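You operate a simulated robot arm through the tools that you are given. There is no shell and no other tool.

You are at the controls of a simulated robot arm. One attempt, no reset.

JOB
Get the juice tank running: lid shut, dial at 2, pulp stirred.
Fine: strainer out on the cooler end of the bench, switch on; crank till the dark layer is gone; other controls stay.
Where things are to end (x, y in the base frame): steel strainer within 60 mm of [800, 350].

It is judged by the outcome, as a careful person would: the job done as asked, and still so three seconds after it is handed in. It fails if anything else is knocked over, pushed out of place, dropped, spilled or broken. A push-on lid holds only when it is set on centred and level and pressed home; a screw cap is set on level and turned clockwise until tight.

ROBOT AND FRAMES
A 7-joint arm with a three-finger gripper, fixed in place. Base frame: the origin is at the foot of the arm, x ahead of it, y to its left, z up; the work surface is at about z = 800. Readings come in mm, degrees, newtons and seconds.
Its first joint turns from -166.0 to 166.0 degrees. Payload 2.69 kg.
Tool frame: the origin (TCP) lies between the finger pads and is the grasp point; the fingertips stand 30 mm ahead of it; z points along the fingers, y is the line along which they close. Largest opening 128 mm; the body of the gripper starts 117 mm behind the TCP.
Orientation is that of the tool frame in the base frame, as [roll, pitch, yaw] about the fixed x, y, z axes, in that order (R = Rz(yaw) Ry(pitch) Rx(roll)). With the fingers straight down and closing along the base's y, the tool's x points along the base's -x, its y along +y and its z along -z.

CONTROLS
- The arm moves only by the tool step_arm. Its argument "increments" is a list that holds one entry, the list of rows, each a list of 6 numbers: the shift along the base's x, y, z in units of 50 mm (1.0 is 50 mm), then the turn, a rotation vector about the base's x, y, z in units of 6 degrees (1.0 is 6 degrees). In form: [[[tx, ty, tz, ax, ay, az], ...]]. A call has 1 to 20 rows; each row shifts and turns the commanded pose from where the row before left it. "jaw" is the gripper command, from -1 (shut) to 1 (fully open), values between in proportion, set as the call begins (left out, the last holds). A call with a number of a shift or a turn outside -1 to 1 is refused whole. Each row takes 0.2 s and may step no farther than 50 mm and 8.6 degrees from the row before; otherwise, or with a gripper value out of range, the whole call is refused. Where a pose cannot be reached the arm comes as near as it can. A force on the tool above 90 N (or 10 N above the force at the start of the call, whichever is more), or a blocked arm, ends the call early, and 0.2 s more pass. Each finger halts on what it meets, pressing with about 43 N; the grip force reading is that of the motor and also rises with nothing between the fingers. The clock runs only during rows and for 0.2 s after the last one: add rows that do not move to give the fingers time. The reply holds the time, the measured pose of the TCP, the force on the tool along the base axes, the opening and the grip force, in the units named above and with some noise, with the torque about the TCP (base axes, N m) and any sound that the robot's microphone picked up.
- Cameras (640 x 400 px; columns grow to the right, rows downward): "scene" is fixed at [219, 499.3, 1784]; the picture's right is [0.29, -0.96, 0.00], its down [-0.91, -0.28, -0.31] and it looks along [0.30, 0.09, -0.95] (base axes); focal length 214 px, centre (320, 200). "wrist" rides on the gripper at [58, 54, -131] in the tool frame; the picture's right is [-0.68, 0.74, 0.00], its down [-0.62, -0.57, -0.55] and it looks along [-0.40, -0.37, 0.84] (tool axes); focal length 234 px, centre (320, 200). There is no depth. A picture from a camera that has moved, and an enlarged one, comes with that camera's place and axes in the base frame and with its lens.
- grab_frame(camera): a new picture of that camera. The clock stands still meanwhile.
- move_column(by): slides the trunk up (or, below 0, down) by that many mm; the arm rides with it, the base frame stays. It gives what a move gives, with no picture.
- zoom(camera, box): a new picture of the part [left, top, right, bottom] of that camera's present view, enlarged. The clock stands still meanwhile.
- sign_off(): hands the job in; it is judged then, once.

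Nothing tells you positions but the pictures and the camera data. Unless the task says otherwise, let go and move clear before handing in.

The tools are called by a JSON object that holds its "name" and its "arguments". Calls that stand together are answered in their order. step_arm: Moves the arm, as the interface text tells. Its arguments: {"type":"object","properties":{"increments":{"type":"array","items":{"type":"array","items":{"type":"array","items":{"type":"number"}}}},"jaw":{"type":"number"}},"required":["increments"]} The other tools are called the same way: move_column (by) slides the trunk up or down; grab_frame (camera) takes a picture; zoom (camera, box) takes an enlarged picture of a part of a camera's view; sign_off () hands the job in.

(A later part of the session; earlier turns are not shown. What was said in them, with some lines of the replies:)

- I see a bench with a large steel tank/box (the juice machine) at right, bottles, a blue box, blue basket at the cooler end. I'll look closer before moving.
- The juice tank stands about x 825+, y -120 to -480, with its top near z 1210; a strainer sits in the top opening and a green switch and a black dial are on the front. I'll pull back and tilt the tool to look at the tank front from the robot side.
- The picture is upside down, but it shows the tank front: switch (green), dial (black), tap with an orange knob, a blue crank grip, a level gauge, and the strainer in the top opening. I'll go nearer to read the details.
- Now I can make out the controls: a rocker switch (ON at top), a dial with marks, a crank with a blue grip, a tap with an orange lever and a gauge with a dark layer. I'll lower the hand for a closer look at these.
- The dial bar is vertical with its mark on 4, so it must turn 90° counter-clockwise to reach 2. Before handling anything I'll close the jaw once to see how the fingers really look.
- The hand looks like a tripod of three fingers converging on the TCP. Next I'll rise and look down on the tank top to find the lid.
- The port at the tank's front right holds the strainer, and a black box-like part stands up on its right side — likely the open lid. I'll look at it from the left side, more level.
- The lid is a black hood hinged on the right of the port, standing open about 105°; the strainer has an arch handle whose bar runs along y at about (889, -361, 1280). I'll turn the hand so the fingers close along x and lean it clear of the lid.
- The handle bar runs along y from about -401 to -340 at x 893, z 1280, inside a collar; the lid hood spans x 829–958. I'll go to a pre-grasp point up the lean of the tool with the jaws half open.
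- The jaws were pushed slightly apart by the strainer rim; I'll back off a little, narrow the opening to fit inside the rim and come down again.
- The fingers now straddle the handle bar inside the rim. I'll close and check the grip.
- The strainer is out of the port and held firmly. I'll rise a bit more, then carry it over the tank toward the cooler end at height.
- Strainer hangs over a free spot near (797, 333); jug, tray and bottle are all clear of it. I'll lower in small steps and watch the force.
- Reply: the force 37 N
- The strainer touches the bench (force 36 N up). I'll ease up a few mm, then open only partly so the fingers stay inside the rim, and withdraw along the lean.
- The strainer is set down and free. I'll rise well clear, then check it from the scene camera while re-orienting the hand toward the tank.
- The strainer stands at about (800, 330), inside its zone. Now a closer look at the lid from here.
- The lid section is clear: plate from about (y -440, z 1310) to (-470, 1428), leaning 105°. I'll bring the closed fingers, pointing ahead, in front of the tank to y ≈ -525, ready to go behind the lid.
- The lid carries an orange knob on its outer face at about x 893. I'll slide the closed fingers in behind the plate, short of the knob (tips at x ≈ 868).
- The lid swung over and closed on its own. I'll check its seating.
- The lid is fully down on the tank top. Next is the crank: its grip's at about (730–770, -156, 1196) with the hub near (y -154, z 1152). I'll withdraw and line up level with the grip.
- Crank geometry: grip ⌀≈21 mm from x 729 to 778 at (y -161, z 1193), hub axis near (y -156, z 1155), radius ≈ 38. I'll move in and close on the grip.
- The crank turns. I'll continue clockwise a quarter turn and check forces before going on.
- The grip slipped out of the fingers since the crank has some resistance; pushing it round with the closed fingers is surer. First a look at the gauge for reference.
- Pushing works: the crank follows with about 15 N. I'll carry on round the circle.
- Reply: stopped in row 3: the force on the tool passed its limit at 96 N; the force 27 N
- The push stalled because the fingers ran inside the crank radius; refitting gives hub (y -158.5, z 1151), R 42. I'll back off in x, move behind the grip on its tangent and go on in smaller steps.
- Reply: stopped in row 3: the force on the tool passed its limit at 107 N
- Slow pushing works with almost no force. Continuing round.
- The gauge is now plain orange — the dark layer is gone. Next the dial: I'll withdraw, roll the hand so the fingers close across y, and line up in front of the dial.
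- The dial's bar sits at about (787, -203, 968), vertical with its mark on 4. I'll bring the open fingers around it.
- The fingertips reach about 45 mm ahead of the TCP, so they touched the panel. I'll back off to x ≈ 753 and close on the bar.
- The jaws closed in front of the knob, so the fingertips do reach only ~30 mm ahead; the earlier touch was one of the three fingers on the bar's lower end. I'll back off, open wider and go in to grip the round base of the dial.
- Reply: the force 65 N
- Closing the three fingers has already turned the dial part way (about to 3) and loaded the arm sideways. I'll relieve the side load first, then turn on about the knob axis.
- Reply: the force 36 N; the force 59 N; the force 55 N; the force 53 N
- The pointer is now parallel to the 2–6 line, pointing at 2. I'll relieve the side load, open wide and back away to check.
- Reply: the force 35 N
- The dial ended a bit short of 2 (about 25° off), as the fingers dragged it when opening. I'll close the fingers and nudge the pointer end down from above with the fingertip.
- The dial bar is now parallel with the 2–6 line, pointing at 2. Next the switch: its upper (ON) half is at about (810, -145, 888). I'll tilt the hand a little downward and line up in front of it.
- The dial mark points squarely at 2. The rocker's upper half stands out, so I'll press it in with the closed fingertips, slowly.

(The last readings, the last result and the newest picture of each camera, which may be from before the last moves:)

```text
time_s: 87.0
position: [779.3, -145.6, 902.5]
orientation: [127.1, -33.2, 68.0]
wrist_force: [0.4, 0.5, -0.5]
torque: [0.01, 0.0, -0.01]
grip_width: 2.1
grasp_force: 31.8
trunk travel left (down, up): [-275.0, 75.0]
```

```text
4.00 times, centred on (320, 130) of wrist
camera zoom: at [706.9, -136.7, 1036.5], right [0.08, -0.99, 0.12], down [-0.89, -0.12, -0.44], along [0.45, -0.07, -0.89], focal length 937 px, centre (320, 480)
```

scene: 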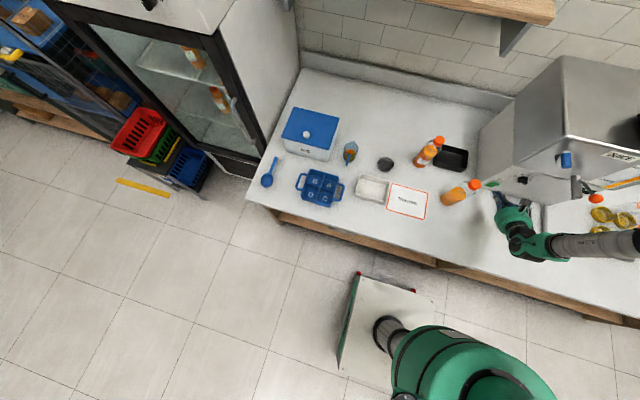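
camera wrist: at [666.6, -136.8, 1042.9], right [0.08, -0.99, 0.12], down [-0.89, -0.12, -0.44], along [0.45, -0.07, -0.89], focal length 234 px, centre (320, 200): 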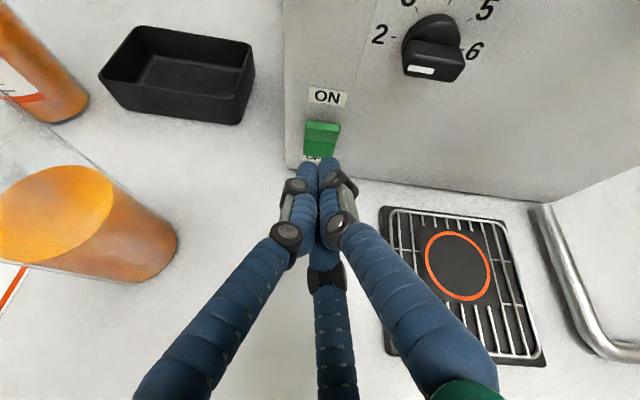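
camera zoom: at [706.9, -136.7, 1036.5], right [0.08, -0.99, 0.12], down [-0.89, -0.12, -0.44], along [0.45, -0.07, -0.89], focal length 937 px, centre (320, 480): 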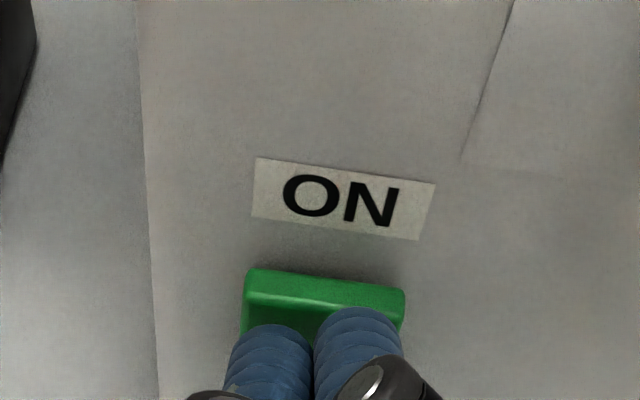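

{"name": "step_arm", "arguments": {"increments": [[[0.1, 0, 0, 0, 0, 0], [0.1, 0, 0, 0, 0, 0]]]}}

{"name": "zoom", "arguments": {"camera": "wrist", "box": [270, 80, 370, 180]}}

{"name": "zoom", "arguments": {"camera": "scene", "box": [480, 165, 530, 200]}}

```text
time_s: 87.8
position: [780.0, -145.3, 902.9]
orientation: [127.3, -33.2, 67.5]
wrist_force: [-48.9, 10.0, 43.8]
torque: [-0.25, -1.12, -0.43]
grip_width: 1.9
grasp_force: 31.2
trunk travel left (down, up): [-275.0, 75.0]
stopped in row 2: the force on the tool passed its limit at 91 N (the readings are from after the stop); the commanded pose is now the measured one
```

```text
4.00 times, centred on (320, 130) of wrist
camera zoom: at [708.4, -136.4, 1037.0], right [0.07, -0.99, 0.12], down [-0.89, -0.12, -0.44], along [0.45, -0.07, -0.89], focal length 937 px, centre (320, 480)
```

zoom: 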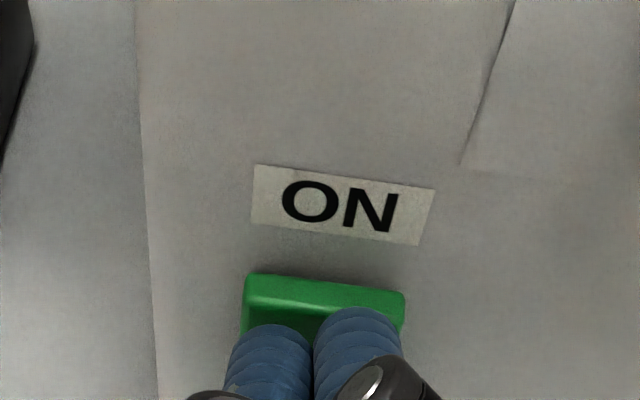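

```text
11.43 times, centred on (505, 182) of scene
camera zoom: at [219.0, 499.3, 1784.0], right [0.29, -0.96, 0.0], down [-0.91, -0.28, -0.31], along [0.3, 0.09, -0.95], focal length 2451 px, centre (-1794, 400)
```

zoom: 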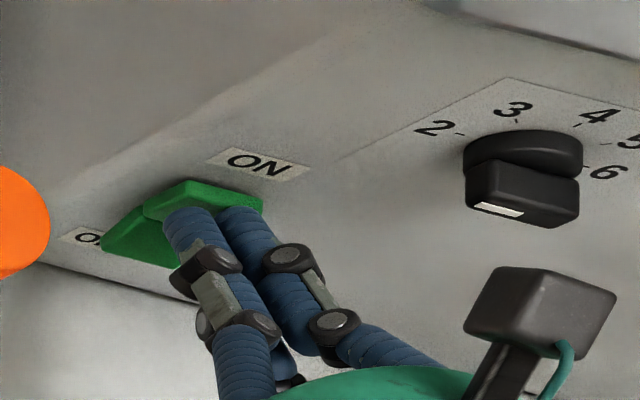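

{"name": "step_arm", "arguments": {"increments": [[[-0.3, 0, 0.05, 0, 0, 0], [-0.6, 0, 0.1, 0, 0, 0]]]}}

{"name": "zoom", "arguments": {"camera": "wrist", "box": [270, 80, 370, 180]}}

{"name": "zoom", "arguments": {"camera": "scene", "box": [480, 165, 530, 200]}}

```text
time_s: 88.4
position: [739.9, -146.8, 906.4]
orientation: [127.6, -33.1, 67.3]
wrist_force: [0.1, -0.3, -0.1]
torque: [0.01, -0.06, -0.02]
grip_width: 2.2
grasp_force: 31.4
trunk travel left (down, up): [-275.0, 75.0]
```

```text
4.00 times, centred on (320, 130) of wrist
camera zoom: at [669.3, -137.5, 1041.1], right [0.07, -0.99, 0.12], down [-0.89, -0.12, -0.43], along [0.44, -0.07, -0.89], focal length 937 px, centre (320, 480)
```

zoom: 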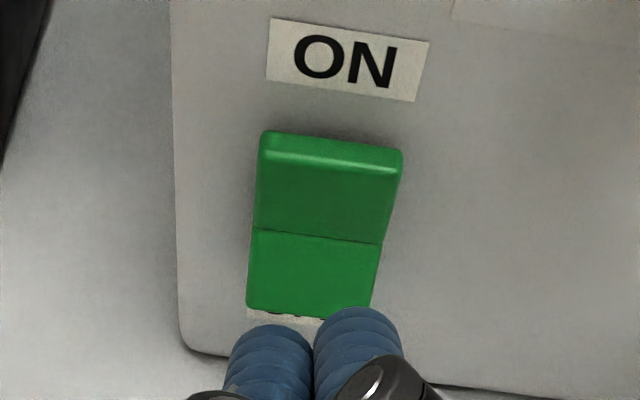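

```text
11.43 times, centred on (505, 182) of scene
camera zoom: at [219.0, 499.3, 1784.0], right [0.29, -0.96, 0.0], down [-0.91, -0.28, -0.31], along [0.3, 0.09, -0.95], focal length 2451 px, centre (-1794, 400)
```

zoom: 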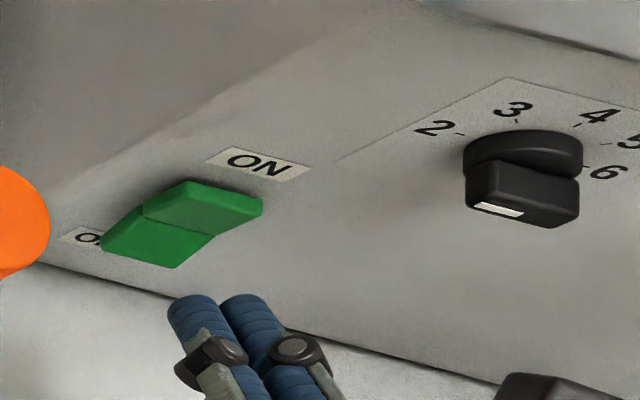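

The rocker has tipped: its upper ON side is in. I'll check the display and gauge for signs that it runs.

{"name": "zoom", "arguments": {"camera": "scene", "box": [560, 140, 640, 200]}}

{"name": "zoom", "arguments": {"camera": "scene", "box": [480, 165, 510, 190]}}

```text
6.67 times, centred on (600, 170) of scene
camera zoom: at [219.0, 499.3, 1784.0], right [0.29, -0.96, 0.0], down [-0.91, -0.28, -0.31], along [0.3, 0.09, -0.95], focal length 1430 px, centre (-1547, 400)
```

zoom: 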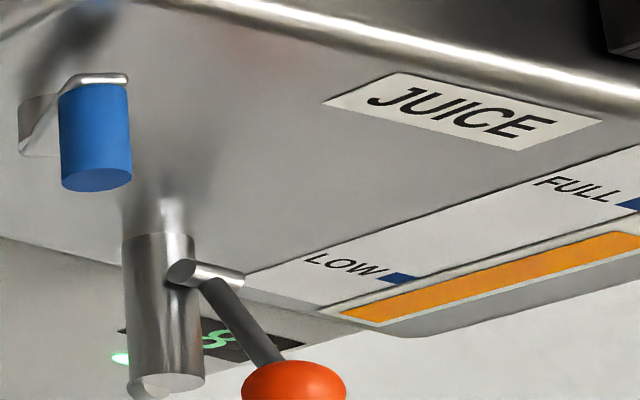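

```text
16.00 times, centred on (495, 178) of scene
camera zoom: at [219.0, 499.3, 1784.0], right [0.29, -0.96, 0.0], down [-0.91, -0.28, -0.31], along [0.3, 0.09, -0.95], focal length 3432 px, centre (-2480, 560)
```

zoom: 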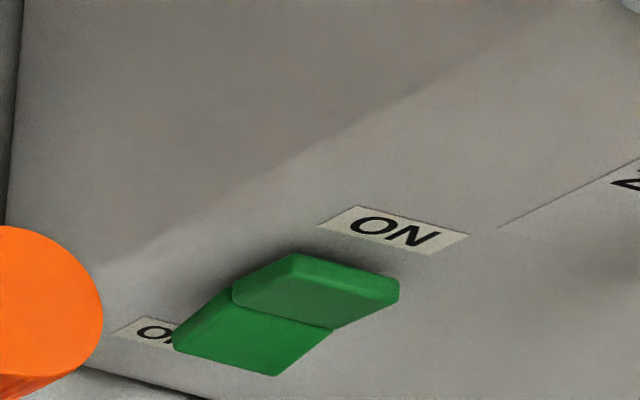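

The display now shows a digit and a green lamp is lit, so it's on. I'll withdraw clear and take a last look at everything.

{"name": "step_arm", "arguments": {"increments": [[[-0.9, 0, 0.1, 0, 0, 0], [-0.9, 0, 0.3, 0, 0, 0], [-0.7, 0, 0.7, 0, 0, 0], [-0.5, 0, 0.8, 0, 0, 0], [-0.3, 0, 0.9, 0, 0, 0], [-0.3, 0, 0.9, 0, 0, 0], [-0.3, 0, 0.9, 0, 0, 0], [-0.3, 0, 0.9, 0, 0, 0], [-0.3, -0.2, 0.9, 0, 0, 0], [-0.3, -0.3, 0.9, 0, 0, 0], [-0.3, -0.3, 0.9, 0, 0, 0]]], "jaw": 1}}

{"name": "grab_frame", "arguments": {"camera": "wrist"}}

{"name": "grab_frame", "arguments": {"camera": "scene"}}

```text
time_s: 90.8
position: [483.8, -187.1, 1318.9]
orientation: [127.5, -33.2, 67.4]
wrist_force: [-0.8, 0.1, 0.5]
torque: [0.01, 0.02, 0.01]
grip_width: 127.9
grasp_force: 0.0
trunk travel left (down, up): [-275.0, 75.0]
```

```text
taken
camera wrist: at [412.6, -177.7, 1452.7], right [0.07, -0.99, 0.12], down [-0.89, -0.12, -0.43], along [0.44, -0.07, -0.89], focal length 234 px, centre (320, 200)
```

wrist: 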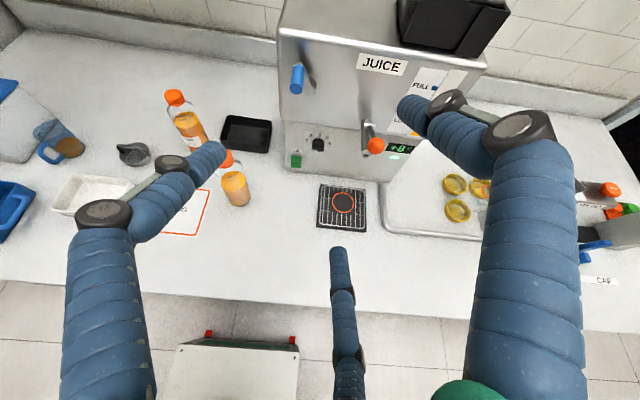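

```text
taken
```

scene: 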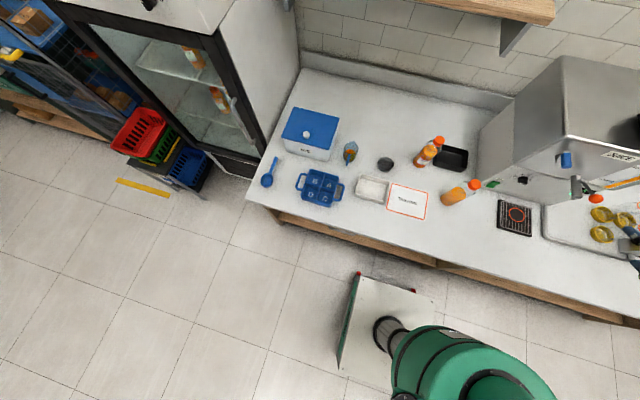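

{"name": "zoom", "arguments": {"camera": "wrist", "box": [270, 0, 520, 180]}}

{"name": "zoom", "arguments": {"camera": "wrist", "box": [280, 110, 430, 180]}}

{"name": "zoom", "arguments": {"camera": "scene", "box": [560, 80, 640, 200]}}

```text
2.22 times, centred on (395, 90) of wrist
camera zoom: at [412.6, -177.7, 1452.7], right [0.07, -0.99, 0.12], down [-0.89, -0.12, -0.43], along [0.44, -0.07, -0.89], focal length 520 px, centre (153, 444)
```

zoom: 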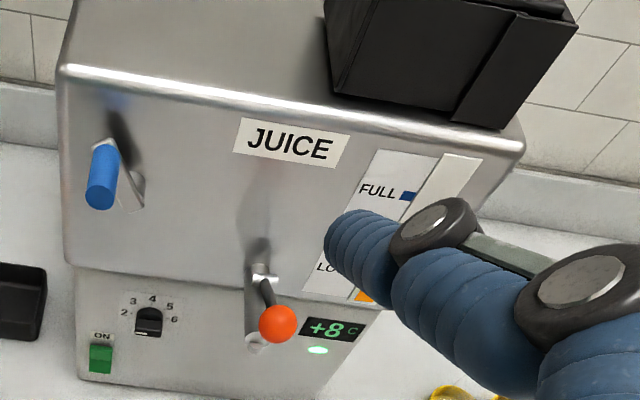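

```text
4.27 times, centred on (355, 145) of wrist
camera zoom: at [412.6, -177.7, 1452.7], right [0.07, -0.99, 0.12], down [-0.89, -0.12, -0.43], along [0.44, -0.07, -0.89], focal length 999 px, centre (171, 435)
```

zoom: 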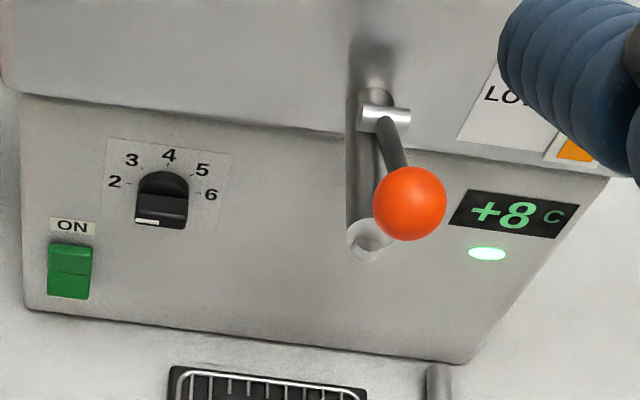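

```text
3.33 times, centred on (600, 140) of scene
camera zoom: at [219.0, 499.3, 1784.0], right [0.29, -0.96, 0.0], down [-0.91, -0.28, -0.31], along [0.3, 0.09, -0.95], focal length 715 px, centre (-613, 400)
```

zoom: 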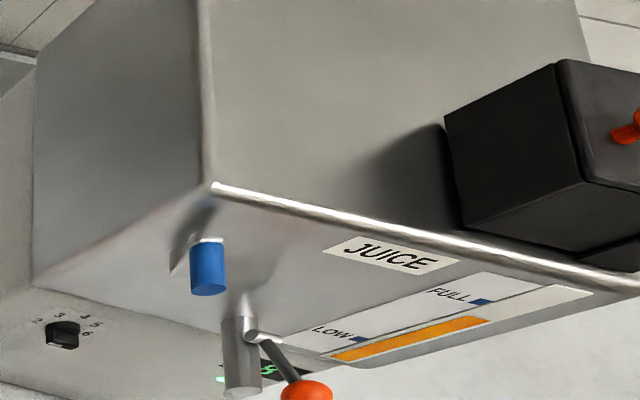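

{"name": "zoom", "arguments": {"camera": "wrist", "box": [390, 0, 510, 60]}}

{"name": "zoom", "arguments": {"camera": "scene", "box": [605, 90, 640, 150]}}

```text
5.33 times, centred on (450, 30) of wrist
camera zoom: at [412.6, -177.7, 1452.7], right [0.07, -0.99, 0.12], down [-0.89, -0.12, -0.43], along [0.44, -0.07, -0.89], focal length 1249 px, centre (-373, 1107)
```

zoom: 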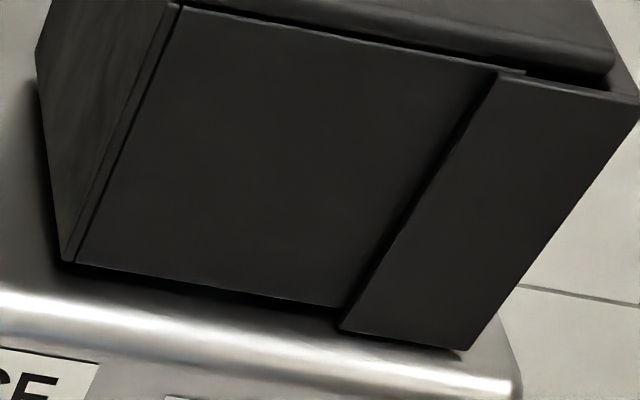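

```text
6.67 times, centred on (622, 120) of scene
camera zoom: at [219.0, 499.3, 1784.0], right [0.29, -0.96, 0.0], down [-0.91, -0.28, -0.31], along [0.3, 0.09, -0.95], focal length 1430 px, centre (-1697, 733)
```

zoom: 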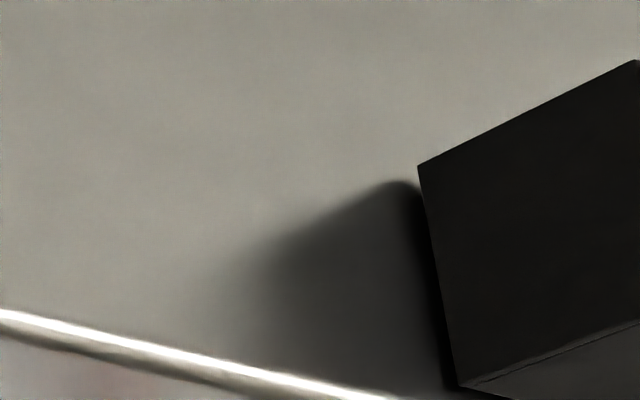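

The lid sits level and shut, the dial is at 2, the switch is on (display +8 C with its lamp lit), the gauge has no dark layer, and the strainer stands near (800, 330). Nothing else has moved and the arm is clear, so I'm handing it in.

{"name": "sign_off", "arguments": {}}

```text
The job is handed in.
```

I handed the job in with the juice tank running. In the last pictures everything asked for was in place:

- **Strainer:** it stands upright on the cooler end of the bench at about (800, 330), roughly 20 mm from the target point.
- **Lid:** it swung over when I pushed it from behind, dropped shut on its own and sits level. I did not press it down afterwards.
- **Dial:** the mark points at 2. My first turn stopped short, so I nudged it the rest of the way and checked it against the scale.
- **Pulp:** I cranked until the gauge showed plain orange with no dark layer, and it was still clear at the end.
- **Switch:** the rocker's ON side is pressed in, the display reads +8 C and the green lamp is lit.

The tap lever looked unchanged from the start, and the bottles, jug and trays looked undisturbed. While cranking and pressing the switch, the arm hit its force limit three times, and I saw no damage afterwards.
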